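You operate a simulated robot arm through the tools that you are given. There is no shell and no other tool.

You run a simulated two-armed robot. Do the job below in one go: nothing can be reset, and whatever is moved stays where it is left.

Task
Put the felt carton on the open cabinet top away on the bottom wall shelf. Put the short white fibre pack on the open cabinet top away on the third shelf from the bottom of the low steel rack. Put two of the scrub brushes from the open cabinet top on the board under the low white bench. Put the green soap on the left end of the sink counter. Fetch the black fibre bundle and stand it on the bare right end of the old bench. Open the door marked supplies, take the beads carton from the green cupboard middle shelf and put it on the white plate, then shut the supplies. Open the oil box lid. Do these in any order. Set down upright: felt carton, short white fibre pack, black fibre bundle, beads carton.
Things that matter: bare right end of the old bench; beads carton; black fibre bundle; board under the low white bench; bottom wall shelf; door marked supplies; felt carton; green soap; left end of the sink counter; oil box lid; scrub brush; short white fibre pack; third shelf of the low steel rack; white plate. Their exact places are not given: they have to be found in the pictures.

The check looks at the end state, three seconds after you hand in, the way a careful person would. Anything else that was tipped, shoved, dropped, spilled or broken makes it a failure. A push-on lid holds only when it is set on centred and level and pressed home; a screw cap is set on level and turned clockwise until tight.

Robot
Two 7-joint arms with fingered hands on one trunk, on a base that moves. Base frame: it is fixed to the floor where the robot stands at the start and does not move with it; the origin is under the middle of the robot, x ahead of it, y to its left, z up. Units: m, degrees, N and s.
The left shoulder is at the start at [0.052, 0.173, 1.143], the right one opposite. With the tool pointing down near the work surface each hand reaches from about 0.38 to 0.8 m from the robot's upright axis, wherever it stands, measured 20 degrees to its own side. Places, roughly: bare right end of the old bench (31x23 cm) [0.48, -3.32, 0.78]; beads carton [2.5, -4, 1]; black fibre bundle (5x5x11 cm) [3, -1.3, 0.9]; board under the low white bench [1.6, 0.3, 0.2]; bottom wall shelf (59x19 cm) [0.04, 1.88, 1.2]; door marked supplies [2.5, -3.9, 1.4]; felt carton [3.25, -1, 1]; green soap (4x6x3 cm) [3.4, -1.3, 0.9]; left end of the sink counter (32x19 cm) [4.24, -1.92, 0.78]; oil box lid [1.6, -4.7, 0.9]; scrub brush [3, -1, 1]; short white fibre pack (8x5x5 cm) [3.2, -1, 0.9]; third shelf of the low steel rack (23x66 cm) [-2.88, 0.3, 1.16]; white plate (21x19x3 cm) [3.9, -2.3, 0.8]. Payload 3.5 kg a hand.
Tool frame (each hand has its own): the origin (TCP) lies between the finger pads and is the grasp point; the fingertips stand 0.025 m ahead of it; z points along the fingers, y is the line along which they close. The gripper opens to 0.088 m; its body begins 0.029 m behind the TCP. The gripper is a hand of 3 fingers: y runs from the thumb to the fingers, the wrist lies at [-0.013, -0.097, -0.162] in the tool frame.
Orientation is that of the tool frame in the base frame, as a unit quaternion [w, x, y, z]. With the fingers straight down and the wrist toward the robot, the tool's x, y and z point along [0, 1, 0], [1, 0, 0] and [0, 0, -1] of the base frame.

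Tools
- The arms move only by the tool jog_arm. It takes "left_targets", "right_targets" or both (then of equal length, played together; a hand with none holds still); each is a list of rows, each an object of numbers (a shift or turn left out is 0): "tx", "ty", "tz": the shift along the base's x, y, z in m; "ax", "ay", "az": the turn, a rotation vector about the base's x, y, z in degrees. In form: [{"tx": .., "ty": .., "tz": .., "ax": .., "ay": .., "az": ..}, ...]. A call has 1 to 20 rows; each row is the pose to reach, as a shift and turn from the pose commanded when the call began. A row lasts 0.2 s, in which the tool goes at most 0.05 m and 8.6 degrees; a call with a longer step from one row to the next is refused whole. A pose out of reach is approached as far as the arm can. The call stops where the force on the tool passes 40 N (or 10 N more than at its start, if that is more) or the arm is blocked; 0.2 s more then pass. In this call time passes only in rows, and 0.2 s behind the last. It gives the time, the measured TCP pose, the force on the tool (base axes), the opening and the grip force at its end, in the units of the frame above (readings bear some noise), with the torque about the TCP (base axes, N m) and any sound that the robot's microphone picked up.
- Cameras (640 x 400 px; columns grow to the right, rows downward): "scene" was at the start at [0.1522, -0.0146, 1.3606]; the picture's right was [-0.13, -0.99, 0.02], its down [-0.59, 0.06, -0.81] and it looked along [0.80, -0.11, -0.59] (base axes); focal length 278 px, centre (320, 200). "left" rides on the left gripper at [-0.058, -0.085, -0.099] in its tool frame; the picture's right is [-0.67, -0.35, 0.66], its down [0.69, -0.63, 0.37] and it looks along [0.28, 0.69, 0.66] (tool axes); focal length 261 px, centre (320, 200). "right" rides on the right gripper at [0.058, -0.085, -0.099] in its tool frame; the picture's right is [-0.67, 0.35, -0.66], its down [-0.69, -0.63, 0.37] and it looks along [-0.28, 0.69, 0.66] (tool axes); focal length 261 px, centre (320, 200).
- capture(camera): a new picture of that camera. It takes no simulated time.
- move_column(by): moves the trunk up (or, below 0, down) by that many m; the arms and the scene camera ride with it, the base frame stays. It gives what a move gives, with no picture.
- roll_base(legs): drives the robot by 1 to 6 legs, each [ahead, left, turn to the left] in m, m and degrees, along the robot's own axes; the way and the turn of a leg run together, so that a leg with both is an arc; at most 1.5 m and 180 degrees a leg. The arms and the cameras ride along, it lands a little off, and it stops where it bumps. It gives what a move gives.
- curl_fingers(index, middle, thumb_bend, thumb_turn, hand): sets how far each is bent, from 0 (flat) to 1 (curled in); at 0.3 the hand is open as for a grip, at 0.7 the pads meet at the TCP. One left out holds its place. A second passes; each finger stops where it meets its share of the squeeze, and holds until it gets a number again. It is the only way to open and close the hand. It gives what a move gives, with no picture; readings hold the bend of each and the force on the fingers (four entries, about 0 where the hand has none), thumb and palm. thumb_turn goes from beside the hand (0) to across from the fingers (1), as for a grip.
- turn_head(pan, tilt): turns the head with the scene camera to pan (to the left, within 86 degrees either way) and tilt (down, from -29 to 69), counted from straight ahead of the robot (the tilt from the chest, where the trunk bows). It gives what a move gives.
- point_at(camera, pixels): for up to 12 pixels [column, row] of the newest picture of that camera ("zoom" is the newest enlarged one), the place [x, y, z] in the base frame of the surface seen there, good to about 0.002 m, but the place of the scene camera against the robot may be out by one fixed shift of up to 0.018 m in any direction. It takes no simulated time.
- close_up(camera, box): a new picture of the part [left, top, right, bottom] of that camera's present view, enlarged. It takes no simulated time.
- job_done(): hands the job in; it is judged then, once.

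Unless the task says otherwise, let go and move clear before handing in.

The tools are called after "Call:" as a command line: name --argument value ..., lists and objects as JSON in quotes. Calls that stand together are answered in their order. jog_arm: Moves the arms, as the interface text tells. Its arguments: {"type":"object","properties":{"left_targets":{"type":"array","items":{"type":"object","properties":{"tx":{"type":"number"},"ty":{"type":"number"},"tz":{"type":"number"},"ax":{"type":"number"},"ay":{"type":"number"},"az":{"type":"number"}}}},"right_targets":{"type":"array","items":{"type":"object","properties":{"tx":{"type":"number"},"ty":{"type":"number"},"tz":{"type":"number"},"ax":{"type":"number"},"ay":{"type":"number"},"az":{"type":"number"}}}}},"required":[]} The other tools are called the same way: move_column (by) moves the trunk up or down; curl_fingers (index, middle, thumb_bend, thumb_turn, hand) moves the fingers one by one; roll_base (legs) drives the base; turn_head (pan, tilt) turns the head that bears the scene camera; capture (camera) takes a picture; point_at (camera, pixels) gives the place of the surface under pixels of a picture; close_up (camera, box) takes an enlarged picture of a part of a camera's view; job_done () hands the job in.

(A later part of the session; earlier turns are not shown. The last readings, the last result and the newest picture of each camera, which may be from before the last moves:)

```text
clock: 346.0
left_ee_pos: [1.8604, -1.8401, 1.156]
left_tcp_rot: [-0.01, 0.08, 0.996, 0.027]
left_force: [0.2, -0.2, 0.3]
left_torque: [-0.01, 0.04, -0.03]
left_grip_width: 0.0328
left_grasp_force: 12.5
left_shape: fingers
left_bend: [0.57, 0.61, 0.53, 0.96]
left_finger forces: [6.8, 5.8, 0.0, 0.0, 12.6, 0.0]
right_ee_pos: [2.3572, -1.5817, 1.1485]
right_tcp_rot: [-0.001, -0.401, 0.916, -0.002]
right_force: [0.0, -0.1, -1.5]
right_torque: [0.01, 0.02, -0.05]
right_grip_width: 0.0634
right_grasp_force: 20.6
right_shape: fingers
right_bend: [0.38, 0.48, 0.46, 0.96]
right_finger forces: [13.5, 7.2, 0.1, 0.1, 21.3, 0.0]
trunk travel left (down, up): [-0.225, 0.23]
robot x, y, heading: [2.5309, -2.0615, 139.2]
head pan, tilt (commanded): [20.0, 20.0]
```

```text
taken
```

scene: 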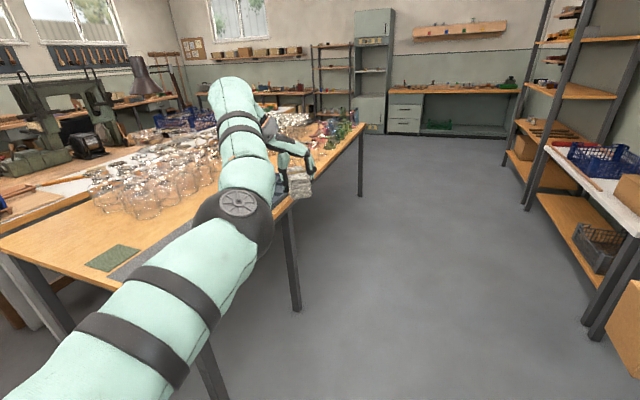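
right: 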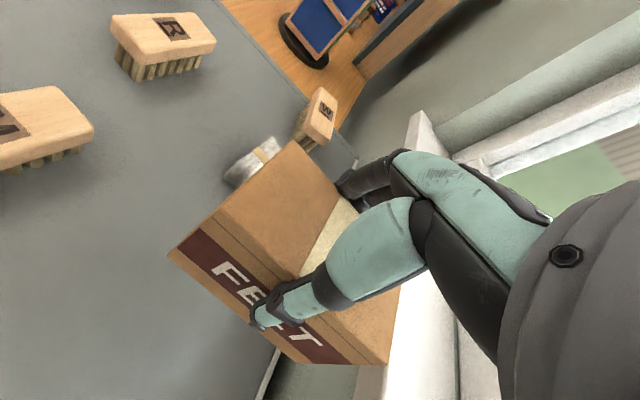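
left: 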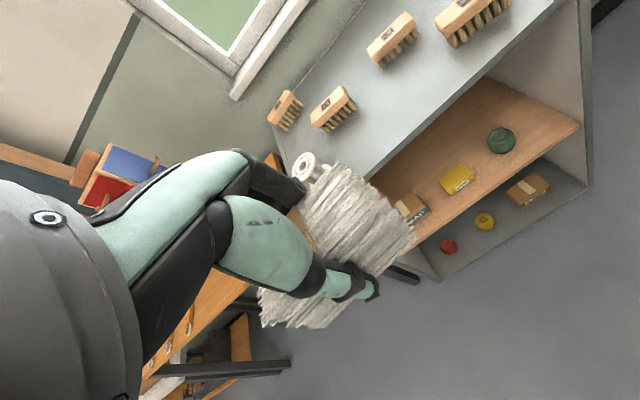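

The elbow is moving outward. Continuing the yaw and bringing the hand back in front.

Call:
jog_arm --left_targets '[{"tx": 0.02, "ty": 0.005, "az": -6}, {"tx": 0.045, "ty": 0.012, "az": -12}, {"tx": 0.07, "ty": 0.02, "az": -18}, {"tx": 0.1, "ty": 0.028, "az": -18}, {"tx": 0.13, "ty": 0.036, "az": -18}, {"tx": 0.16, "ty": 0.044, "az": -18}, {"tx": 0.19, "ty": 0.052, "az": -18}]'

Call:
capture --camera "scene"

```text
clock: 347.6
left_ee_pos: [1.972, -1.8584, 1.0884]
left_tcp_rot: [0.066, 0.13, 0.989, 0.023]
left_force: [0.0, -0.1, -1.1]
left_torque: [-0.02, 0.0, 0.01]
left_grip_width: 0.0329
left_grasp_force: 12.7
left_shape: fingers
left_bend: [0.58, 0.61, 0.53, 0.96]
left_finger forces: [7.0, 5.8, 0.0, 0.0, 12.5, 0.0]
right_ee_pos: [2.3562, -1.5823, 1.1479]
right_tcp_rot: [-0.002, -0.401, 0.916, -0.002]
right_force: [-0.1, -0.1, -1.3]
right_torque: [-0.02, -0.02, -0.01]
right_grip_width: 0.0632
right_grasp_force: 21.0
right_shape: fingers
right_bend: [0.38, 0.48, 0.46, 0.96]
right_finger forces: [13.6, 7.1, 0.0, 0.1, 21.4, 0.0]
trunk travel left (down, up): [-0.225, 0.23]
robot x, y, heading: [2.5254, -2.0592, 139.4]
head pan, tilt (commanded): [20.0, 20.0]
stopped in row 7 (left hand): the arm was blocked; the commanded pose is now the measured one
```

```text
taken
```

scene: 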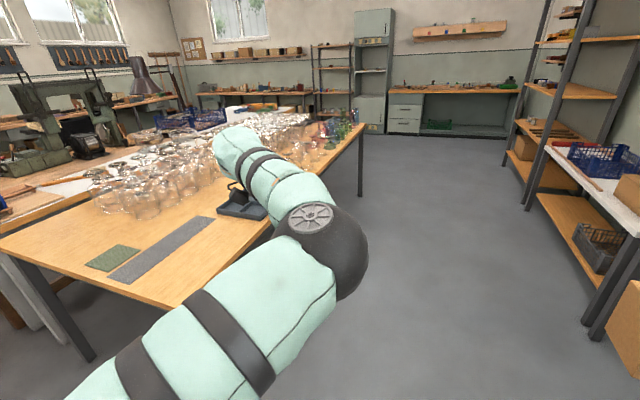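

Blocked again when too close in. I'll go back to the extended pose that worked, with the hand level, and carry the pack that way.

Call:
jog_arm --left_targets '[{"tx": -0.03, "ty": 0.007, "tz": 0.02, "ax": -0.5, "ay": 2.6}, {"tx": -0.06, "ty": 0.014, "tz": 0.04, "ax": -1.0, "ay": 5.2}, {"tx": -0.09, "ty": 0.02, "tz": 0.055, "ax": -1.6, "ay": 7.85}, {"tx": -0.12, "ty": 0.03, "tz": 0.06, "ax": -1.6, "ay": 7.85}]'

Call:
capture --camera "scene"

Call:
capture --camera "left"

```text
clock: 348.6
left_ee_pos: [1.8538, -1.8299, 1.1519]
left_tcp_rot: [-0.004, 0.133, 0.991, 0.003]
left_force: [0.0, -0.8, -0.5]
left_torque: [0.0, 0.02, -0.01]
left_grip_width: 0.0326
left_grasp_force: 12.2
left_shape: fingers
left_bend: [0.58, 0.61, 0.53, 0.96]
left_finger forces: [6.9, 5.7, 0.0, 0.1, 12.4, 0.0]
right_ee_pos: [2.3543, -1.5829, 1.1483]
right_tcp_rot: [0.0, -0.401, 0.916, -0.001]
right_force: [0.1, -0.4, -0.7]
right_torque: [-0.01, -0.01, -0.05]
right_grip_width: 0.0634
right_grasp_force: 21.2
right_shape: fingers
right_bend: [0.38, 0.48, 0.46, 0.96]
right_finger forces: [13.5, 7.2, 0.1, 0.1, 21.3, 0.0]
trunk travel left (down, up): [-0.225, 0.23]
robot x, y, heading: [2.5289, -2.0607, 139.1]
head pan, tilt (commanded): [20.0, 20.0]
```

```text
taken
```

scene: 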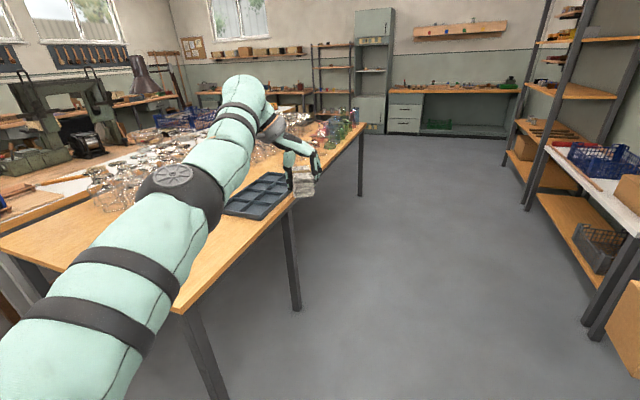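

```text
taken
```

left: 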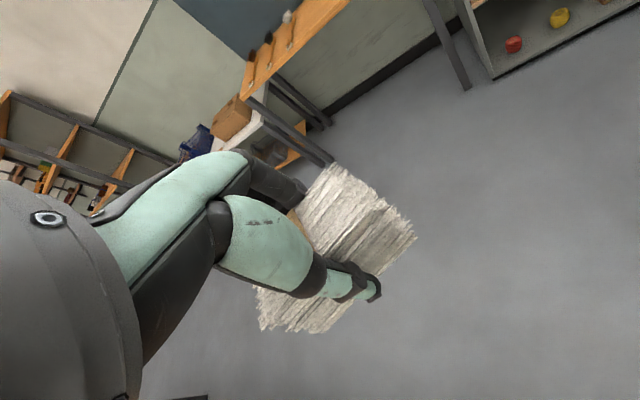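

The elbow is outward now. I'll gently retract a little in this pose while easing the yaw back.

Call:
jog_arm --left_targets '[{"tx": 0.025, "ty": -0.008, "az": 6}, {"tx": 0.05, "ty": -0.016, "az": 12}, {"tx": 0.075, "ty": -0.024, "az": 18}, {"tx": 0.1, "ty": -0.032, "az": 24}]'

Call:
capture --camera "scene"

```text
clock: 349.8
left_ee_pos: [1.9313, -1.8855, 1.1476]
left_tcp_rot: [0.007, -0.11, 0.994, 0.008]
left_force: [0.9, 0.7, -0.3]
left_torque: [0.03, -0.03, -0.01]
left_grip_width: 0.0325
left_grasp_force: 11.9
left_shape: fingers
left_bend: [0.58, 0.61, 0.53, 0.96]
left_finger forces: [6.9, 5.6, 0.0, 0.1, 12.3, 0.0]
right_ee_pos: [2.3554, -1.582, 1.1476]
right_tcp_rot: [-0.001, -0.402, 0.916, -0.002]
right_force: [-0.4, -0.6, -1.2]
right_torque: [0.01, -0.01, -0.01]
right_grip_width: 0.0635
right_grasp_force: 20.4
right_shape: fingers
right_bend: [0.38, 0.48, 0.46, 0.96]
right_finger forces: [13.5, 7.1, 0.1, 0.1, 21.3, 0.1]
trunk travel left (down, up): [-0.225, 0.23]
robot x, y, heading: [2.5323, -2.0586, 139.0]
head pan, tilt (commanded): [20.0, 20.0]
stopped in row 4 (left hand): the arm was blocked; the commanded pose is now the measured one
```

```text
taken
```

scene: 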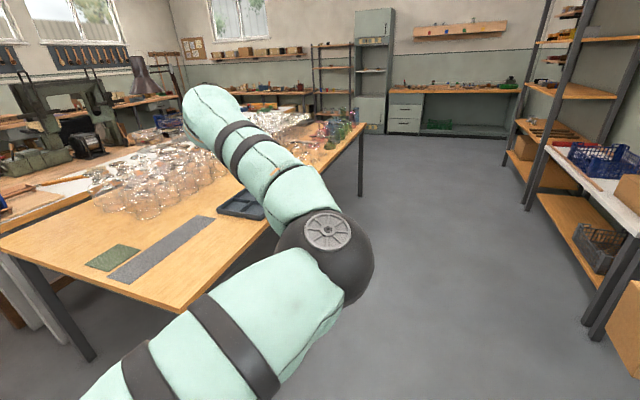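

Blocked again on retraction, so I'll keep the extended pose as my carrying pose and work with that.

Call:
jog_arm --left_targets '[{"tx": -0.02, "ty": 0.014, "az": -7}, {"tx": -0.04, "ty": 0.028, "az": -14}, {"tx": -0.06, "ty": 0.042, "az": -21}, {"tx": -0.08, "ty": 0.056, "tz": 0.005, "az": -28}]'

Call:
capture --camera "scene"

```text
clock: 350.8
left_ee_pos: [1.8556, -1.8347, 1.148]
left_tcp_rot: [0.008, 0.136, 0.991, 0.008]
left_force: [-0.8, -0.7, -0.6]
left_torque: [0.01, -0.01, -0.03]
left_grip_width: 0.0325
left_grasp_force: 12.2
left_shape: fingers
left_bend: [0.58, 0.61, 0.53, 0.96]
left_finger forces: [6.7, 5.5, 0.0, 0.0, 12.0, 0.0]
left hand out of reach, approached as far as the arm can: row 4
right_ee_pos: [2.3551, -1.5828, 1.1474]
right_tcp_rot: [-0.001, -0.402, 0.916, -0.002]
right_force: [0.1, 0.8, -1.4]
right_torque: [0.01, -0.02, -0.05]
right_grip_width: 0.0631
right_grasp_force: 21.1
right_shape: fingers
right_bend: [0.38, 0.48, 0.46, 0.96]
right_finger forces: [13.5, 7.1, 0.0, 0.0, 21.2, 0.0]
trunk travel left (down, up): [-0.225, 0.23]
robot x, y, heading: [2.5307, -2.0617, 139.1]
head pan, tilt (commanded): [20.0, 20.0]
```

```text
taken
```

scene: 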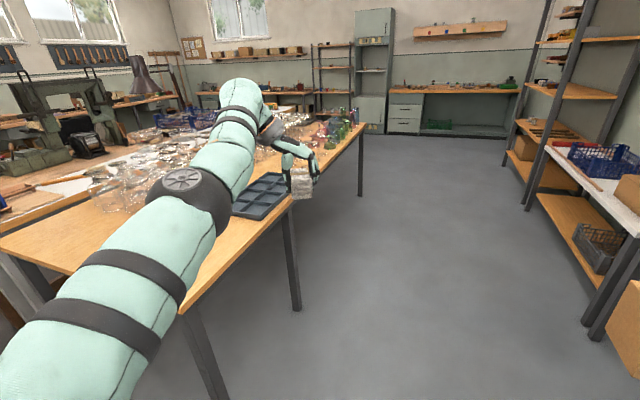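

Now I'll drive down the aisle toward the wall shelves.

Call:
roll_base --legs '[[1.3, -0.08, -1.3], [1.3, 0, 0], [1.2, 0, 0]]'

Call:
turn_head --pan -50 --tilt 10

Call:
capture --camera "scene"

Call:
turn_head --pan 40 --tilt 15

Call:
capture --camera "scene"

```text
clock: 369.2
left_ee_pos: [-0.9562, 0.7614, 1.148]
left_tcp_rot: [0.006, 0.136, 0.991, 0.007]
left_force: [0.2, 0.0, -0.7]
left_torque: [-0.02, -0.01, 0.0]
left_grip_width: 0.0321
left_grasp_force: 11.8
left_shape: fingers
left_bend: [0.58, 0.61, 0.53, 0.96]
left_finger forces: [6.7, 5.6, 0.0, 0.0, 12.2, 0.1]
right_ee_pos: [-0.46, 1.0126, 1.1475]
right_tcp_rot: [-0.002, -0.403, 0.915, -0.001]
right_force: [0.1, 0.1, -0.7]
right_torque: [-0.01, 0.03, 0.0]
right_grip_width: 0.0632
right_grasp_force: 20.9
right_shape: fingers
right_bend: [0.38, 0.48, 0.46, 0.96]
right_finger forces: [13.6, 7.1, 0.0, 0.0, 21.2, 0.0]
trunk travel left (down, up): [-0.225, 0.23]
robot x, y, heading: [-0.2875, 0.533, 139.2]
head pan, tilt (commanded): [20.0, 20.0]
```

```text
clock: 370.7
left_ee_pos: [-0.9575, 0.7623, 1.1486]
left_tcp_rot: [0.005, 0.136, 0.991, 0.006]
left_force: [0.1, -0.4, -0.8]
left_torque: [0.01, -0.02, -0.01]
left_grip_width: 0.0322
left_grasp_force: 12.0
left_shape: fingers
left_bend: [0.58, 0.61, 0.53, 0.96]
left_finger forces: [6.8, 5.4, 0.0, 0.0, 12.1, 0.0]
right_ee_pos: [-0.4586, 1.0127, 1.1478]
right_tcp_rot: [-0.001, -0.403, 0.915, -0.003]
right_force: [0.3, 0.4, -1.4]
right_torque: [-0.05, 0.01, 0.0]
right_grip_width: 0.0631
right_grasp_force: 21.4
right_shape: fingers
right_bend: [0.38, 0.48, 0.46, 0.96]
right_finger forces: [13.6, 7.1, 0.0, 0.0, 21.3, 0.0]
trunk travel left (down, up): [-0.225, 0.23]
robot x, y, heading: [-0.2843, 0.5385, 139.3]
head pan, tilt (commanded): [-50.0, 10.0]
```

```text
taken
```

scene: 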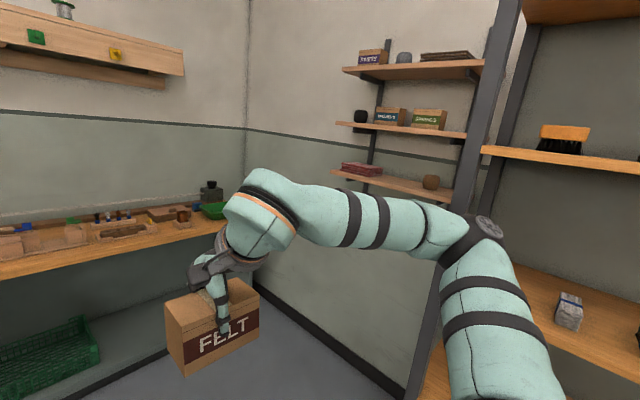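

```text
clock: 372.3
left_ee_pos: [-0.9585, 0.7618, 1.148]
left_tcp_rot: [0.007, 0.135, 0.991, 0.007]
left_force: [0.4, 0.1, -0.3]
left_torque: [-0.02, 0.01, -0.01]
left_grip_width: 0.0324
left_grasp_force: 12.2
left_shape: fingers
left_bend: [0.58, 0.61, 0.53, 0.96]
left_finger forces: [6.7, 5.5, 0.0, 0.0, 12.0, 0.0]
right_ee_pos: [-0.4579, 1.0133, 1.1491]
right_tcp_rot: [-0.001, -0.403, 0.915, -0.003]
right_force: [0.5, -0.4, -2.4]
right_torque: [0.0, 0.02, -0.03]
right_grip_width: 0.0634
right_grasp_force: 20.3
right_shape: fingers
right_bend: [0.38, 0.48, 0.46, 0.96]
right_finger forces: [13.5, 7.1, 0.0, 0.0, 21.2, 0.0]
trunk travel left (down, up): [-0.225, 0.23]
robot x, y, heading: [-0.2815, 0.5341, 139.2]
head pan, tilt (commanded): [40.0, 15.0]
```

```text
taken
```

scene: 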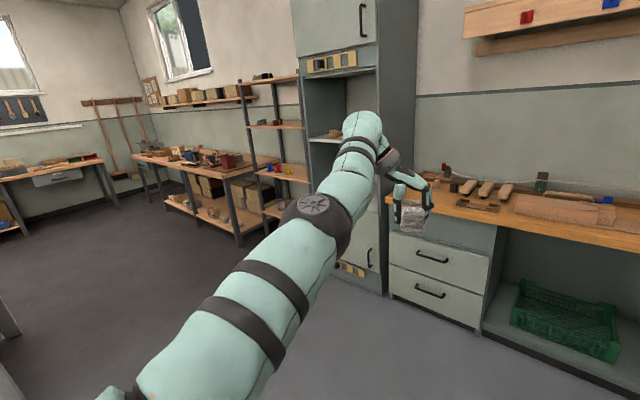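

The wall shelves are at right (bottom one at (400,185)), and the low steel rack is at (275,150) in the second view. I'll measure the wall shelves.

Call:
turn_head --pan -60 --tilt 5

Call:
close_up --camera "scene" --box '[200, 80, 440, 230]'

```text
clock: 374.1
left_ee_pos: [-0.9574, 0.7605, 1.1478]
left_tcp_rot: [0.006, 0.136, 0.991, 0.006]
left_force: [-0.5, -0.4, -0.4]
left_torque: [0.01, 0.01, 0.02]
left_grip_width: 0.0323
left_grasp_force: 11.7
left_shape: fingers
left_bend: [0.58, 0.61, 0.53, 0.96]
left_finger forces: [6.8, 5.3, 0.1, 0.0, 12.1, 0.1]
right_ee_pos: [-0.4581, 1.0122, 1.1483]
right_tcp_rot: [-0.001, -0.403, 0.915, -0.001]
right_force: [-0.1, 0.8, -1.5]
right_torque: [0.0, 0.0, 0.01]
right_grip_width: 0.0631
right_grasp_force: 21.1
right_shape: fingers
right_bend: [0.38, 0.48, 0.46, 0.96]
right_finger forces: [13.5, 7.1, 0.0, 0.0, 21.2, 0.0]
trunk travel left (down, up): [-0.225, 0.23]
robot x, y, heading: [-0.2857, 0.5334, 139.2]
head pan, tilt (commanded): [-60.0, 5.0]
```

```text
2.67 times, centred on (320, 155) of scene
```

zoom: 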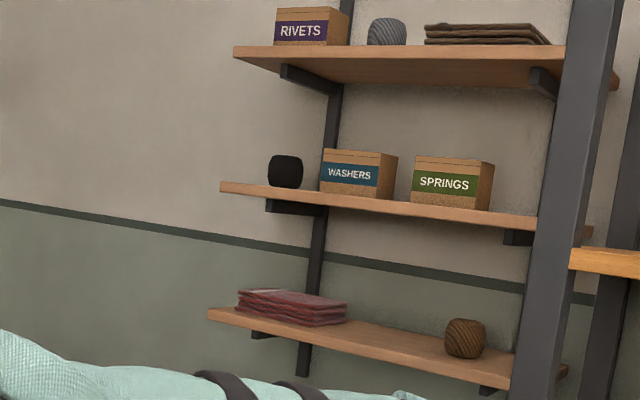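

The bottom wall shelf has a cloth stack on the left, a twine ball on the right, and a gap between. Measuring the shelf and clearances.

Call:
point_at --camera "zoom" --pixels '[[210, 316], [500, 385], [345, 312], [330, 325], [445, 340], [400, 335], [400, 358], [370, 205], [520, 232], [225, 185], [390, 330], [465, 330]]'

```text
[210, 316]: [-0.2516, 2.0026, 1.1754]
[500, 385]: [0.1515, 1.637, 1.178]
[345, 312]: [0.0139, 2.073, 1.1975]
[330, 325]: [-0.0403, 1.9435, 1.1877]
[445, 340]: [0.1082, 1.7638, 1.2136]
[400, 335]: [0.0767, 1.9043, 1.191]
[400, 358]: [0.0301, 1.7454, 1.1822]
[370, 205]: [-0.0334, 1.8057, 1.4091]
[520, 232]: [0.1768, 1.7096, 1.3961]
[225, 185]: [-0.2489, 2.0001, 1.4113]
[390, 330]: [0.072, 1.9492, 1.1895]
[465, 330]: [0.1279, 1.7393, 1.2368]
```

Between the shelves there's about 0.2 m clearance (1.199 to ~1.40) and a 22 cm gap. Before that, since the left arm is awkward, I'd like to place the pack first; let me look at the steel rack and the floor toward it.

Call:
turn_head --pan 60 --tilt 20

Call:
capture --camera "scene"

Call:
close_up --camera "scene" --box '[300, 50, 540, 220]'

```text
clock: 376.1
left_ee_pos: [-0.9581, 0.7616, 1.1486]
left_tcp_rot: [0.006, 0.136, 0.991, 0.007]
left_force: [-0.1, -0.3, -0.3]
left_torque: [-0.02, -0.04, 0.0]
left_grip_width: 0.0324
left_grasp_force: 12.4
left_shape: fingers
left_bend: [0.58, 0.61, 0.53, 0.96]
left_finger forces: [6.8, 5.4, 0.0, 0.0, 12.1, 0.0]
right_ee_pos: [-0.4594, 1.0132, 1.1482]
right_tcp_rot: [-0.001, -0.403, 0.915, -0.003]
right_force: [0.6, -0.2, -1.1]
right_torque: [0.01, 0.01, 0.03]
right_grip_width: 0.0631
right_grasp_force: 21.4
right_shape: fingers
right_bend: [0.38, 0.48, 0.46, 0.96]
right_finger forces: [13.5, 7.1, 0.0, 0.0, 21.2, 0.0]
trunk travel left (down, up): [-0.225, 0.23]
robot x, y, heading: [-0.2832, 0.5354, 139.3]
head pan, tilt (commanded): [60.0, 20.0]
```

```text
taken
```

scene: 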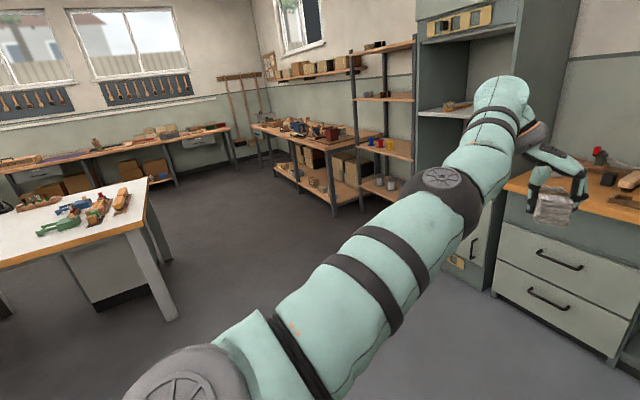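

```text
2.35 times, centred on (420, 135) of scene
```

zoom: 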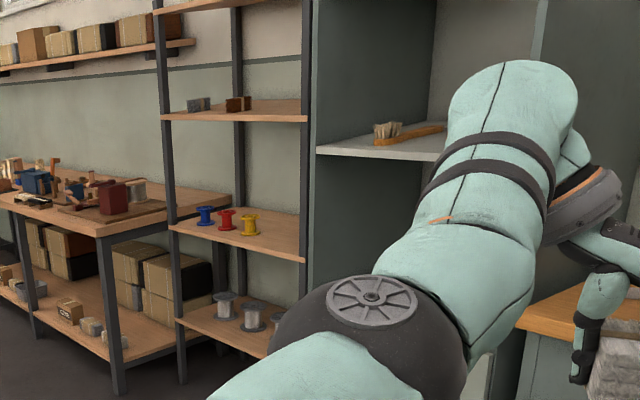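

The steel rack's shelves are visible: spools on lower ones, small packs on the one at zoom (235,108). Measuring their heights.

Call:
point_at --camera "zoom" --pixels '[[270, 112], [180, 112], [200, 104], [238, 104], [270, 240], [185, 228], [240, 335], [190, 8], [305, 118], [165, 120], [100, 230]]'

Call:
point_at --camera "scene" --pixels '[[170, 318], [145, 180], [335, 215], [260, 240], [490, 292], [95, 305], [250, 130], [355, 125], [395, 200]]'

```text
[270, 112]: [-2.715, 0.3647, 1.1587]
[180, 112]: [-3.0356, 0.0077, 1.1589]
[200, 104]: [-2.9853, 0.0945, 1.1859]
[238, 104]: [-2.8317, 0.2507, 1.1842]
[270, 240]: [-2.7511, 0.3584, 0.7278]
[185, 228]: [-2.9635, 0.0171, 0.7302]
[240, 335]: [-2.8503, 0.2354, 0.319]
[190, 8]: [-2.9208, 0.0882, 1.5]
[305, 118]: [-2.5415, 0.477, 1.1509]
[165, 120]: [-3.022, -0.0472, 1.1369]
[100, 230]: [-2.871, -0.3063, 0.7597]
```

```text
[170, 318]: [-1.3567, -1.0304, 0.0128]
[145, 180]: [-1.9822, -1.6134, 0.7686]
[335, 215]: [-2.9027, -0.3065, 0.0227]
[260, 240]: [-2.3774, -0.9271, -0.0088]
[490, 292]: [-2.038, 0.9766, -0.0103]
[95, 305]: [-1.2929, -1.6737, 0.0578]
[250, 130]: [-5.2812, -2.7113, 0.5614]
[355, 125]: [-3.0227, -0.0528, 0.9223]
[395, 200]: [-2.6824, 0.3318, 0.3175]
```

Shelf heights are 0.32, 0.73, 1.16 and 1.50, so the third is the one at z≈1.16 with small packs on its left; its right part (l≈-1.53) is free. Driving over diagonally.

Call:
roll_base --legs '[[0.5, 0.75, -1.4], [0.3, 0.65, 0]]'

Call:
turn_head --pan 20 --tilt 15

Call:
capture --camera "scene"

Call:
capture --camera "left"

```text
clock: 384.2
left_ee_pos: [-2.4608, 0.2549, 1.1473]
left_tcp_rot: [0.006, 0.146, 0.989, 0.006]
left_force: [-0.8, 0.5, -0.1]
left_torque: [0.0, -0.01, 0.01]
left_grip_width: 0.0328
left_grasp_force: 11.9
left_shape: fingers
left_bend: [0.58, 0.61, 0.53, 0.96]
left_finger forces: [6.7, 5.4, 0.1, 0.1, 12.1, 0.0]
right_ee_pos: [-1.9571, 0.4968, 1.1481]
right_tcp_rot: [-0.002, -0.393, 0.92, -0.002]
right_force: [0.9, 0.1, -1.6]
right_torque: [0.0, -0.01, 0.01]
right_grip_width: 0.0632
right_grasp_force: 21.0
right_shape: fingers
right_bend: [0.38, 0.48, 0.46, 0.96]
right_finger forces: [13.5, 7.2, 0.0, 0.0, 21.3, 0.1]
trunk travel left (down, up): [-0.225, 0.23]
robot x, y, heading: [-1.7949, 0.0142, 138.2]
head pan, tilt (commanded): [60.0, 20.0]
```

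```text
clock: 385.3
left_ee_pos: [-2.4607, 0.2561, 1.147]
left_tcp_rot: [0.006, 0.146, 0.989, 0.005]
left_force: [0.9, 0.2, -0.8]
left_torque: [0.0, 0.01, -0.01]
left_grip_width: 0.0325
left_grasp_force: 12.4
left_shape: fingers
left_bend: [0.58, 0.61, 0.53, 0.96]
left_finger forces: [6.7, 5.4, 0.0, 0.0, 12.0, 0.0]
right_ee_pos: [-1.9575, 0.497, 1.1489]
right_tcp_rot: [-0.002, -0.393, 0.92, -0.003]
right_force: [-1.2, -0.3, -1.4]
right_torque: [-0.01, 0.02, -0.01]
right_grip_width: 0.0632
right_grasp_force: 20.7
right_shape: fingers
right_bend: [0.38, 0.48, 0.46, 0.96]
right_finger forces: [13.5, 7.1, 0.0, 0.0, 21.2, 0.0]
trunk travel left (down, up): [-0.225, 0.23]
robot x, y, heading: [-1.7922, 0.0161, 138.2]
head pan, tilt (commanded): [20.0, 15.0]
```

```text
taken
```

scene: 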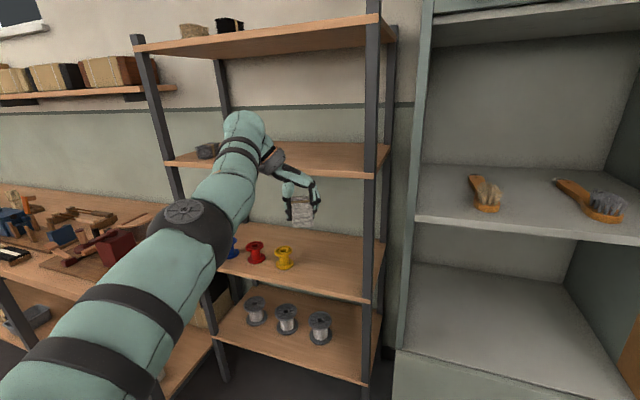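

```text
taken
```

left: 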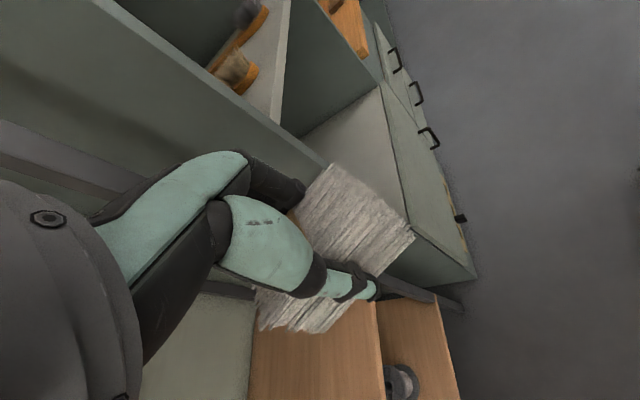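

The third shelf's right part is free. I'll check my elbow's location, then raise the trunk so the pack clears the shelf edge.

Call:
point_at --camera "scene" --pixels '[[180, 212], [240, 125], [270, 160], [330, 150], [345, 168], [375, 150], [205, 150], [350, 30], [250, 170]]'

Call:
move_column --by 0.085

Call:
capture --camera "scene"

```text
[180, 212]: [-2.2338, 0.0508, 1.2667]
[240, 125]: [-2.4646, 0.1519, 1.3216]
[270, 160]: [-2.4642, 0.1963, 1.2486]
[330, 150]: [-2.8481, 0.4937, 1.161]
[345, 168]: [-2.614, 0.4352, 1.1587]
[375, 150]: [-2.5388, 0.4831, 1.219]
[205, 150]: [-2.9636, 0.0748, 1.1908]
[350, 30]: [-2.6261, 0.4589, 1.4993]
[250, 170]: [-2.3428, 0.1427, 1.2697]
```

```text
clock: 386.5
left_ee_pos: [-2.4434, 0.2394, 1.2817]
left_tcp_rot: [-0.025, 0.147, 0.989, 0.026]
left_force: [-0.1, -0.8, -0.1]
left_torque: [-0.01, 0.0, 0.0]
left_grip_width: 0.0325
left_grasp_force: 12.1
left_shape: fingers
left_bend: [0.58, 0.61, 0.53, 0.96]
left_finger forces: [6.6, 5.5, 0.0, 0.0, 12.1, 0.1]
right_ee_pos: [-1.9574, 0.4968, 1.2335]
right_tcp_rot: [-0.002, -0.393, 0.919, -0.002]
right_force: [0.0, 0.5, -1.9]
right_torque: [0.0, 0.02, 0.02]
right_grip_width: 0.0633
right_grasp_force: 21.1
right_shape: fingers
right_bend: [0.38, 0.48, 0.46, 0.96]
right_finger forces: [13.4, 7.1, 0.0, 0.0, 21.2, 0.1]
trunk travel left (down, up): [-0.31, 0.145]
robot x, y, heading: [-1.7902, 0.0157, 138.1]
head pan, tilt (commanded): [20.0, 15.0]
```

```text
taken
```

scene: 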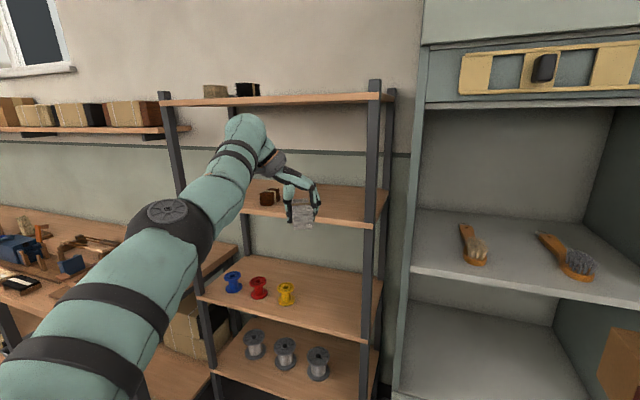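

The trunk rise also lifted the left hand a bit extra and tilted it ~4°. I'll level it and lower it to about z 1.225.

Call:
jog_arm --left_targets '[{"tz": -0.028, "ax": -1.7, "ay": -1.2}, {"tz": -0.055, "ax": -3.4, "ay": -2.4}]'

Call:
capture --camera "left"

```text
clock: 387.1
left_ee_pos: [-2.4429, 0.2401, 1.2266]
left_tcp_rot: [0.0, 0.146, 0.989, 0.0]
left_force: [-0.5, 0.3, -0.7]
left_torque: [-0.01, 0.02, 0.0]
left_grip_width: 0.0322
left_grasp_force: 12.1
left_shape: fingers
left_bend: [0.58, 0.61, 0.53, 0.96]
left_finger forces: [6.6, 5.3, 0.0, 0.0, 12.0, 0.0]
right_ee_pos: [-1.959, 0.498, 1.232]
right_tcp_rot: [-0.001, -0.393, 0.92, -0.003]
right_force: [0.1, -0.3, -1.1]
right_torque: [0.03, 0.01, -0.01]
right_grip_width: 0.0634
right_grasp_force: 20.4
right_shape: fingers
right_bend: [0.38, 0.48, 0.46, 0.96]
right_finger forces: [13.5, 7.2, 0.0, 0.1, 21.2, 0.0]
trunk travel left (down, up): [-0.31, 0.145]
robot x, y, heading: [-1.796, 0.0146, 138.0]
head pan, tilt (commanded): [20.0, 15.0]
```

```text
taken
```

left: 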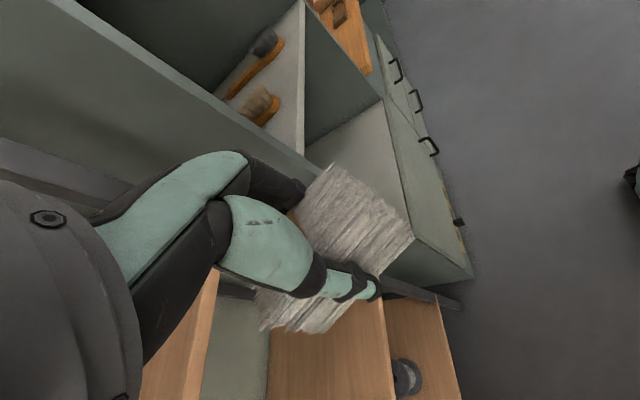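

The pack is level. I'll measure the shelf exactly with the left camera.

Call:
point_at --camera "left" --pixels '[[175, 350], [200, 300], [330, 350], [420, 330], [240, 360], [215, 280], [130, 190]]'

```text
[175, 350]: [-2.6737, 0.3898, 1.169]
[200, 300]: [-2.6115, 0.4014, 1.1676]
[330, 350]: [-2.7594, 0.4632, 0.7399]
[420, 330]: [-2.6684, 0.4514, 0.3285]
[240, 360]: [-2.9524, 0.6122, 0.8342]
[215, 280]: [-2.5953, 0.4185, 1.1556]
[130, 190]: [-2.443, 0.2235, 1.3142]
```

Third shelf z=1.168. I'll roll 0.2 m ahead and a bit left, then extend the arm for the rest.

Call:
roll_base --legs '[[0.2, 0.07, 0]]'

Call:
jog_arm --left_targets '[{"tx": -0.03, "ty": 0.027}, {"tx": -0.06, "ty": 0.054}, {"tx": -0.09, "ty": 0.081}]'

Call:
capture --camera "left"

Call:
capture --camera "scene"

```text
clock: 388.8
left_ee_pos: [-2.6362, 0.3225, 1.2297]
left_tcp_rot: [0.001, 0.145, 0.989, 0.001]
left_force: [0.4, 0.1, 0.0]
left_torque: [0.02, 0.0, 0.01]
left_grip_width: 0.0324
left_grasp_force: 12.0
left_shape: fingers
left_bend: [0.58, 0.61, 0.53, 0.96]
left_finger forces: [6.7, 5.4, 0.1, 0.0, 12.0, 0.0]
right_ee_pos: [-2.1503, 0.579, 1.2338]
right_tcp_rot: [-0.003, -0.392, 0.92, -0.001]
right_force: [0.3, -0.6, -1.0]
right_torque: [0.01, 0.02, -0.01]
right_grip_width: 0.0632
right_grasp_force: 21.0
right_shape: fingers
right_bend: [0.38, 0.48, 0.46, 0.96]
right_finger forces: [13.5, 7.1, 0.1, 0.0, 21.2, 0.0]
trunk travel left (down, up): [-0.31, 0.145]
robot x, y, heading: [-1.9897, 0.0979, 138.0]
head pan, tilt (commanded): [20.0, 15.0]
```

```text
clock: 389.6
left_ee_pos: [-2.6446, 0.3229, 1.2199]
left_tcp_rot: [0.001, 0.147, 0.989, 0.001]
left_force: [0.3, 0.6, -0.5]
left_torque: [0.0, 0.0, 0.0]
left_grip_width: 0.0322
left_grasp_force: 11.8
left_shape: fingers
left_bend: [0.58, 0.61, 0.53, 0.96]
left_finger forces: [6.7, 5.5, 0.0, 0.0, 12.0, 0.0]
left hand out of reach, approached as far as the arm can: row 1, 2, 3
right_ee_pos: [-2.1524, 0.581, 1.2331]
right_tcp_rot: [-0.001, -0.392, 0.92, -0.002]
right_force: [0.3, -0.2, -0.4]
right_torque: [0.03, 0.01, 0.01]
right_grip_width: 0.0632
right_grasp_force: 20.9
right_shape: fingers
right_bend: [0.38, 0.48, 0.46, 0.96]
right_finger forces: [13.5, 7.1, 0.0, 0.0, 21.3, 0.0]
trunk travel left (down, up): [-0.31, 0.145]
robot x, y, heading: [-1.988, 0.0978, 137.9]
head pan, tilt (commanded): [20.0, 15.0]
```

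```text
taken
```

left: 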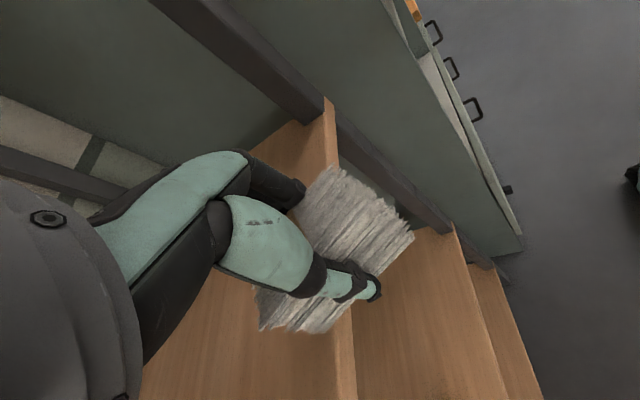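

```text
taken
```

scene: 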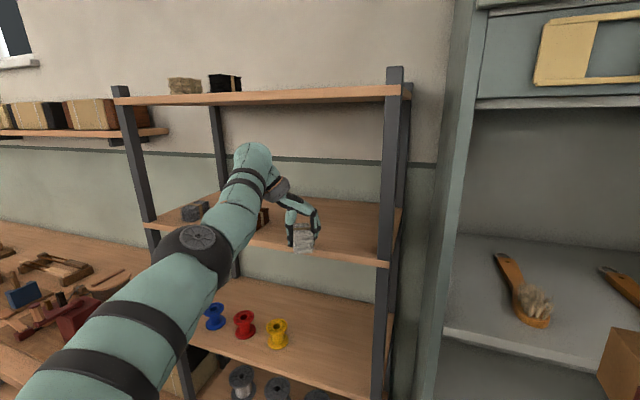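

The left arm is at full stretch, 12 cm short. I'll check the gray cupboard's front against my right hand before rolling further in.

Call:
point_at --camera "scene" --pixels '[[520, 350], [590, 380], [460, 200], [450, 330], [550, 105], [620, 370], [440, 150]]'

Call:
capture --camera "right"

```text
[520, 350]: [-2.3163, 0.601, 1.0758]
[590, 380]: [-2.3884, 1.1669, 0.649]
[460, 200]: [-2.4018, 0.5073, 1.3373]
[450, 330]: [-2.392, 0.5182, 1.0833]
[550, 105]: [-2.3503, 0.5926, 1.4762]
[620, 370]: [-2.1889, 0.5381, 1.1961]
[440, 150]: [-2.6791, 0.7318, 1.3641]
```

```text
taken
```

right: 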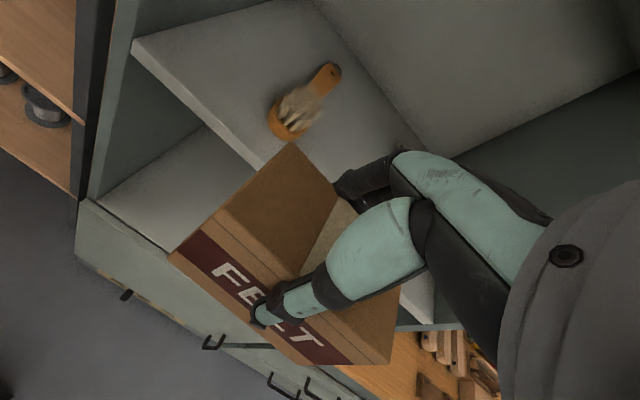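

The cupboard front is at u≈-2.12; my carton would only just enter its open bay above the shelf. I'll pull the right hand back 5 cm and then roll 12 cm ahead.

Call:
jog_arm --right_targets '[{"tx": 0.02, "ty": -0.018}, {"tx": 0.04, "ty": -0.036}]'

Call:
roll_base --legs '[[0.12, 0, 0]]'

Call:
capture --camera "left"

Call:
capture --camera "scene"

```text
clock: 390.2
left_ee_pos: [-2.6418, 0.3222, 1.2218]
left_tcp_rot: [0.0, 0.147, 0.989, 0.002]
left_force: [0.3, 0.1, -1.0]
left_torque: [-0.01, -0.01, 0.01]
left_grip_width: 0.0324
left_grasp_force: 11.5
left_shape: fingers
left_bend: [0.58, 0.61, 0.53, 0.96]
left_finger forces: [6.7, 5.4, 0.1, 0.0, 12.0, 0.0]
right_ee_pos: [-2.1133, 0.5438, 1.231]
right_tcp_rot: [-0.002, -0.393, 0.92, -0.001]
right_force: [0.6, -0.1, -0.8]
right_torque: [-0.02, 0.01, -0.03]
right_grip_width: 0.0635
right_grasp_force: 20.9
right_shape: fingers
right_bend: [0.38, 0.48, 0.46, 0.96]
right_finger forces: [13.5, 7.2, 0.0, 0.0, 21.5, 0.0]
trunk travel left (down, up): [-0.31, 0.145]
robot x, y, heading: [-1.9885, 0.0976, 137.8]
head pan, tilt (commanded): [20.0, 15.0]
```

```text
clock: 391.4
left_ee_pos: [-2.7299, 0.4029, 1.2233]
left_tcp_rot: [0.0, 0.148, 0.989, 0.001]
left_force: [0.4, 1.8, -0.4]
left_torque: [-0.02, -0.01, 0.01]
left_grip_width: 0.0322
left_grasp_force: 12.7
left_shape: fingers
left_bend: [0.58, 0.61, 0.53, 0.96]
left_finger forces: [6.8, 5.4, 0.0, 0.0, 12.0, 0.1]
right_ee_pos: [-2.2, 0.6221, 1.2318]
right_tcp_rot: [-0.002, -0.392, 0.92, -0.001]
right_force: [0.0, -0.4, -2.2]
right_torque: [0.0, -0.01, -0.04]
right_grip_width: 0.0633
right_grasp_force: 21.3
right_shape: fingers
right_bend: [0.38, 0.48, 0.46, 0.96]
right_finger forces: [13.5, 7.1, 0.1, 0.0, 21.3, 0.0]
trunk travel left (down, up): [-0.31, 0.145]
robot x, y, heading: [-2.0796, 0.1757, 137.8]
head pan, tilt (commanded): [20.0, 15.0]
```

```text
taken
```

left: 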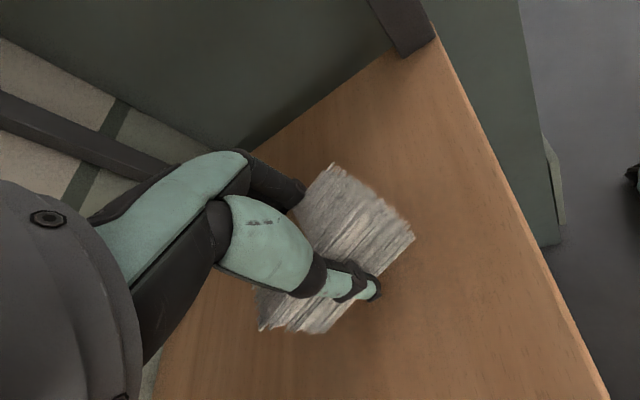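

```text
taken
```

scene: 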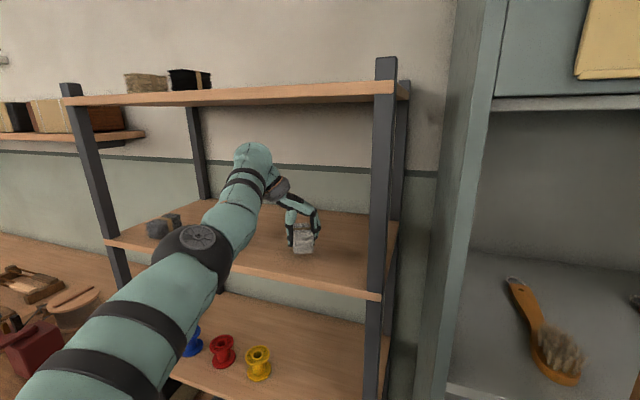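

The pack is over the free part of the third shelf. Lowering it gently.

Call:
jog_arm --left_targets '[{"tz": -0.01}, {"tz": -0.017}, {"tz": -0.02}]'

```text
clock: 392.2
left_ee_pos: [-2.7321, 0.4038, 1.2009]
left_tcp_rot: [0.001, 0.147, 0.989, 0.001]
left_force: [-1.6, 0.6, 5.3]
left_torque: [0.08, 0.03, 0.0]
left_grip_width: 0.0321
left_grasp_force: 12.6
left_shape: fingers
left_bend: [0.58, 0.61, 0.53, 0.96]
left_finger forces: [6.8, 5.8, 0.0, 0.0, 12.9, 0.0]
right_ee_pos: [-2.2024, 0.6234, 1.2314]
right_tcp_rot: [-0.001, -0.392, 0.92, -0.001]
right_force: [-0.1, 0.1, -1.5]
right_torque: [-0.03, 0.03, 0.01]
right_grip_width: 0.0629
right_grasp_force: 20.9
right_shape: fingers
right_bend: [0.38, 0.48, 0.46, 0.96]
right_finger forces: [13.5, 7.2, 0.0, 0.0, 21.3, 0.0]
trunk travel left (down, up): [-0.31, 0.145]
robot x, y, heading: [-2.0759, 0.1784, 137.9]
head pan, tilt (commanded): [20.0, 15.0]
```

Contact at 5 N with the pack level. Opening the left hand and lifting.

Call:
curl_fingers --hand "left" --index 0.3 --middle 0.3 --thumb_bend 0.3

Call:
jog_arm --left_targets '[{"tz": 0.015}, {"tz": 0.035}, {"tz": 0.055}]'

Call:
capture --camera "left"

Call:
capture --camera "scene"

```text
clock: 393.2
left_ee_pos: [-2.7322, 0.4037, 1.2018]
left_tcp_rot: [0.001, 0.147, 0.989, 0.0]
left_force: [-0.3, -0.2, -0.7]
left_torque: [0.01, -0.01, -0.02]
left_grip_width: 0.0846
left_grasp_force: 0.1
left_shape: fingers
left_bend: [0.3, 0.3, 0.3, 0.97]
left_finger forces: [0.0, 0.0, 0.1, 0.1, 0.1, 0.0]
right_ee_pos: [-2.2021, 0.6241, 1.2306]
right_tcp_rot: [-0.001, -0.393, 0.92, -0.001]
right_force: [0.5, 0.3, -2.2]
right_torque: [-0.05, -0.01, 0.01]
right_grip_width: 0.0631
right_grasp_force: 20.8
right_shape: fingers
right_bend: [0.38, 0.48, 0.46, 0.96]
right_finger forces: [13.6, 7.1, 0.0, 0.0, 21.2, 0.0]
trunk travel left (down, up): [-0.31, 0.145]
robot x, y, heading: [-2.0733, 0.1801, 138.3]
head pan, tilt (commanded): [20.0, 15.0]
```

```text
clock: 394.0
left_ee_pos: [-2.731, 0.3976, 1.2375]
left_tcp_rot: [0.001, 0.148, 0.989, 0.0]
left_force: [-0.3, -0.3, 0.8]
left_torque: [0.02, 0.0, 0.02]
left_grip_width: 0.0844
left_grasp_force: 0.2
left_shape: fingers
left_bend: [0.3, 0.3, 0.3, 0.97]
left_finger forces: [0.1, 0.0, 0.0, 0.0, 0.0, 0.1]
left hand out of reach, approached as far as the arm can: row 2, 3
right_ee_pos: [-2.2021, 0.6234, 1.2315]
right_tcp_rot: [-0.001, -0.392, 0.92, -0.001]
right_force: [0.6, -0.8, -0.9]
right_torque: [-0.02, -0.01, -0.02]
right_grip_width: 0.063
right_grasp_force: 21.3
right_shape: fingers
right_bend: [0.38, 0.48, 0.46, 0.96]
right_finger forces: [13.5, 7.2, 0.0, 0.0, 21.3, 0.1]
trunk travel left (down, up): [-0.31, 0.145]
robot x, y, heading: [-2.0783, 0.1785, 137.8]
head pan, tilt (commanded): [20.0, 15.0]
```

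```text
taken
```

left: 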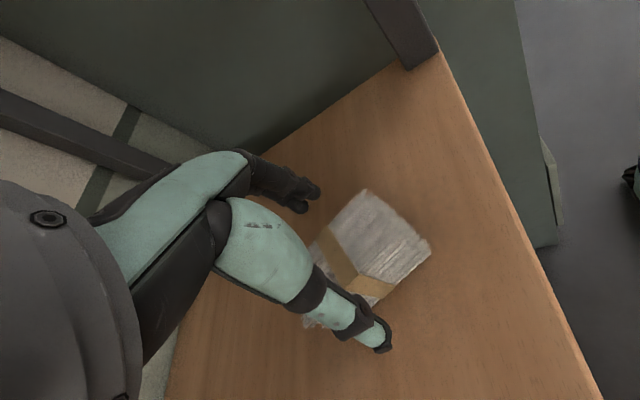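

```text
taken
```

scene: 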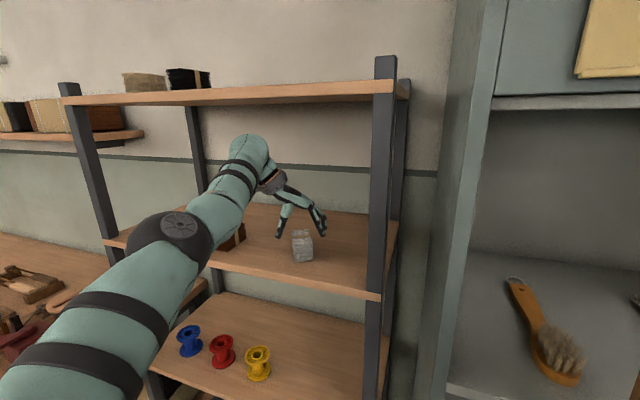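

The pack is standing on the third shelf. I'll raise the trunk slightly so the fingers clear it, then back out.

Call:
move_column --by 0.03

Call:
capture --camera "left"

```text
clock: 394.8
left_ee_pos: [-2.7274, 0.3936, 1.2751]
left_tcp_rot: [-0.004, 0.145, 0.989, 0.003]
left_force: [1.0, 0.3, 0.2]
left_torque: [0.01, 0.0, 0.04]
left_grip_width: 0.0845
left_grasp_force: 0.1
left_shape: fingers
left_bend: [0.3, 0.3, 0.3, 0.97]
left_finger forces: [0.1, 0.1, 0.0, 0.0, 0.0, 0.1]
right_ee_pos: [-2.202, 0.6232, 1.2619]
right_tcp_rot: [-0.002, -0.392, 0.92, -0.001]
right_force: [-0.5, 0.0, -1.5]
right_torque: [0.01, 0.01, 0.02]
right_grip_width: 0.0632
right_grasp_force: 21.4
right_shape: fingers
right_bend: [0.38, 0.48, 0.46, 0.96]
right_finger forces: [13.5, 7.2, 0.0, 0.1, 21.3, 0.1]
trunk travel left (down, up): [-0.34, 0.115]
robot x, y, heading: [-2.077, 0.1767, 137.9]
head pan, tilt (commanded): [20.0, 15.0]
```

```text
taken
```

left: 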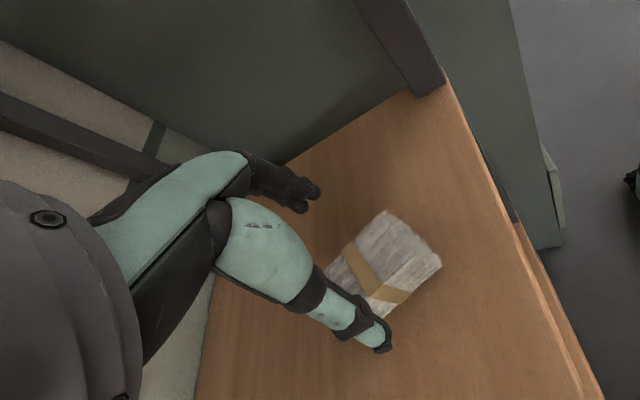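

Clear above the pack. Backing straight out.

Call:
roll_base --legs '[[-0.4, 0, 0]]'

Call:
capture --camera "scene"

```text
clock: 397.2
left_ee_pos: [-2.4324, 0.129, 1.2733]
left_tcp_rot: [-0.002, 0.145, 0.989, 0.003]
left_force: [0.7, -0.4, 0.3]
left_torque: [-0.02, -0.03, -0.01]
left_grip_width: 0.0844
left_grasp_force: 0.0
left_shape: fingers
left_bend: [0.3, 0.3, 0.3, 0.97]
left_finger forces: [0.0, 0.0, 0.0, 0.0, 0.0, 0.1]
right_ee_pos: [-1.9086, 0.3586, 1.2602]
right_tcp_rot: [-0.001, -0.394, 0.919, -0.002]
right_force: [0.4, -0.1, -1.8]
right_torque: [0.0, 0.04, -0.04]
right_grip_width: 0.0631
right_grasp_force: 20.5
right_shape: fingers
right_bend: [0.38, 0.48, 0.46, 0.96]
right_finger forces: [13.5, 7.1, 0.1, 0.0, 21.3, 0.1]
trunk travel left (down, up): [-0.34, 0.115]
robot x, y, heading: [-1.7812, -0.0876, 137.8]
head pan, tilt (commanded): [20.0, 15.0]
```

```text
taken
```

scene: 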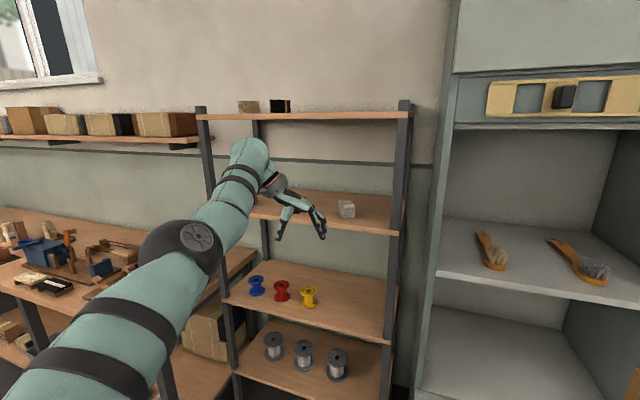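

The pack is safely on the shelf and my left hand is free. I'll try to reset the left arm's elbow by rotating the hand into the forward-pointing pose I used at the door.

Call:
jog_arm --left_targets '[{"tz": -0.006, "ax": 4.0, "ay": 7.15, "az": -1.84}, {"tz": -0.012, "ax": 8.0, "ay": 14.3, "az": -3.68}, {"tz": -0.018, "ax": 12.0, "ay": 21.45, "az": -5.52}, {"tz": -0.024, "ax": 16.0, "ay": 28.6, "az": -7.36}, {"tz": -0.03, "ax": 20.0, "ay": 35.75, "az": -9.2}, {"tz": -0.036, "ax": 24.0, "ay": 42.9, "az": -11.04}, {"tz": -0.042, "ax": 28.0, "ay": 50.05, "az": -12.88}, {"tz": -0.048, "ax": 32.0, "ay": 57.2, "az": -14.72}, {"tz": -0.054, "ax": 36.0, "ay": 64.35, "az": -16.56}, {"tz": -0.06, "ax": 40.0, "ay": 71.5, "az": -18.4}, {"tz": -0.066, "ax": 44.0, "ay": 78.65, "az": -20.24}]'

Call:
capture --camera "scene"

```text
clock: 399.6
left_ee_pos: [-2.4322, 0.1275, 1.2088]
left_tcp_rot: [0.66, -0.258, -0.658, -0.254]
left_force: [-0.9, 0.4, -0.5]
left_torque: [-0.04, -0.02, 0.03]
left_grip_width: 0.0843
left_grasp_force: 0.0
left_shape: fingers
left_bend: [0.3, 0.3, 0.3, 0.97]
left_finger forces: [0.0, 0.0, 0.1, 0.1, 0.0, 0.1]
right_ee_pos: [-1.9077, 0.3586, 1.2601]
right_tcp_rot: [-0.002, -0.393, 0.92, -0.001]
right_force: [-0.6, -0.2, -1.0]
right_torque: [-0.02, -0.02, -0.01]
right_grip_width: 0.0629
right_grasp_force: 20.9
right_shape: fingers
right_bend: [0.38, 0.48, 0.46, 0.96]
right_finger forces: [13.6, 7.1, 0.0, 0.1, 21.2, 0.0]
trunk travel left (down, up): [-0.34, 0.115]
robot x, y, heading: [-1.7835, -0.0869, 138.1]
head pan, tilt (commanded): [20.0, 15.0]
```

```text
taken
```

scene: 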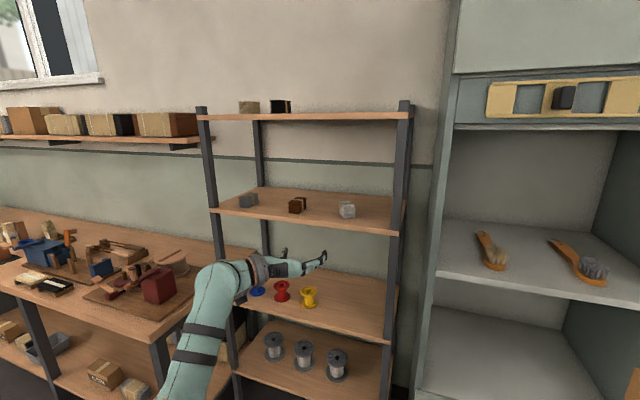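

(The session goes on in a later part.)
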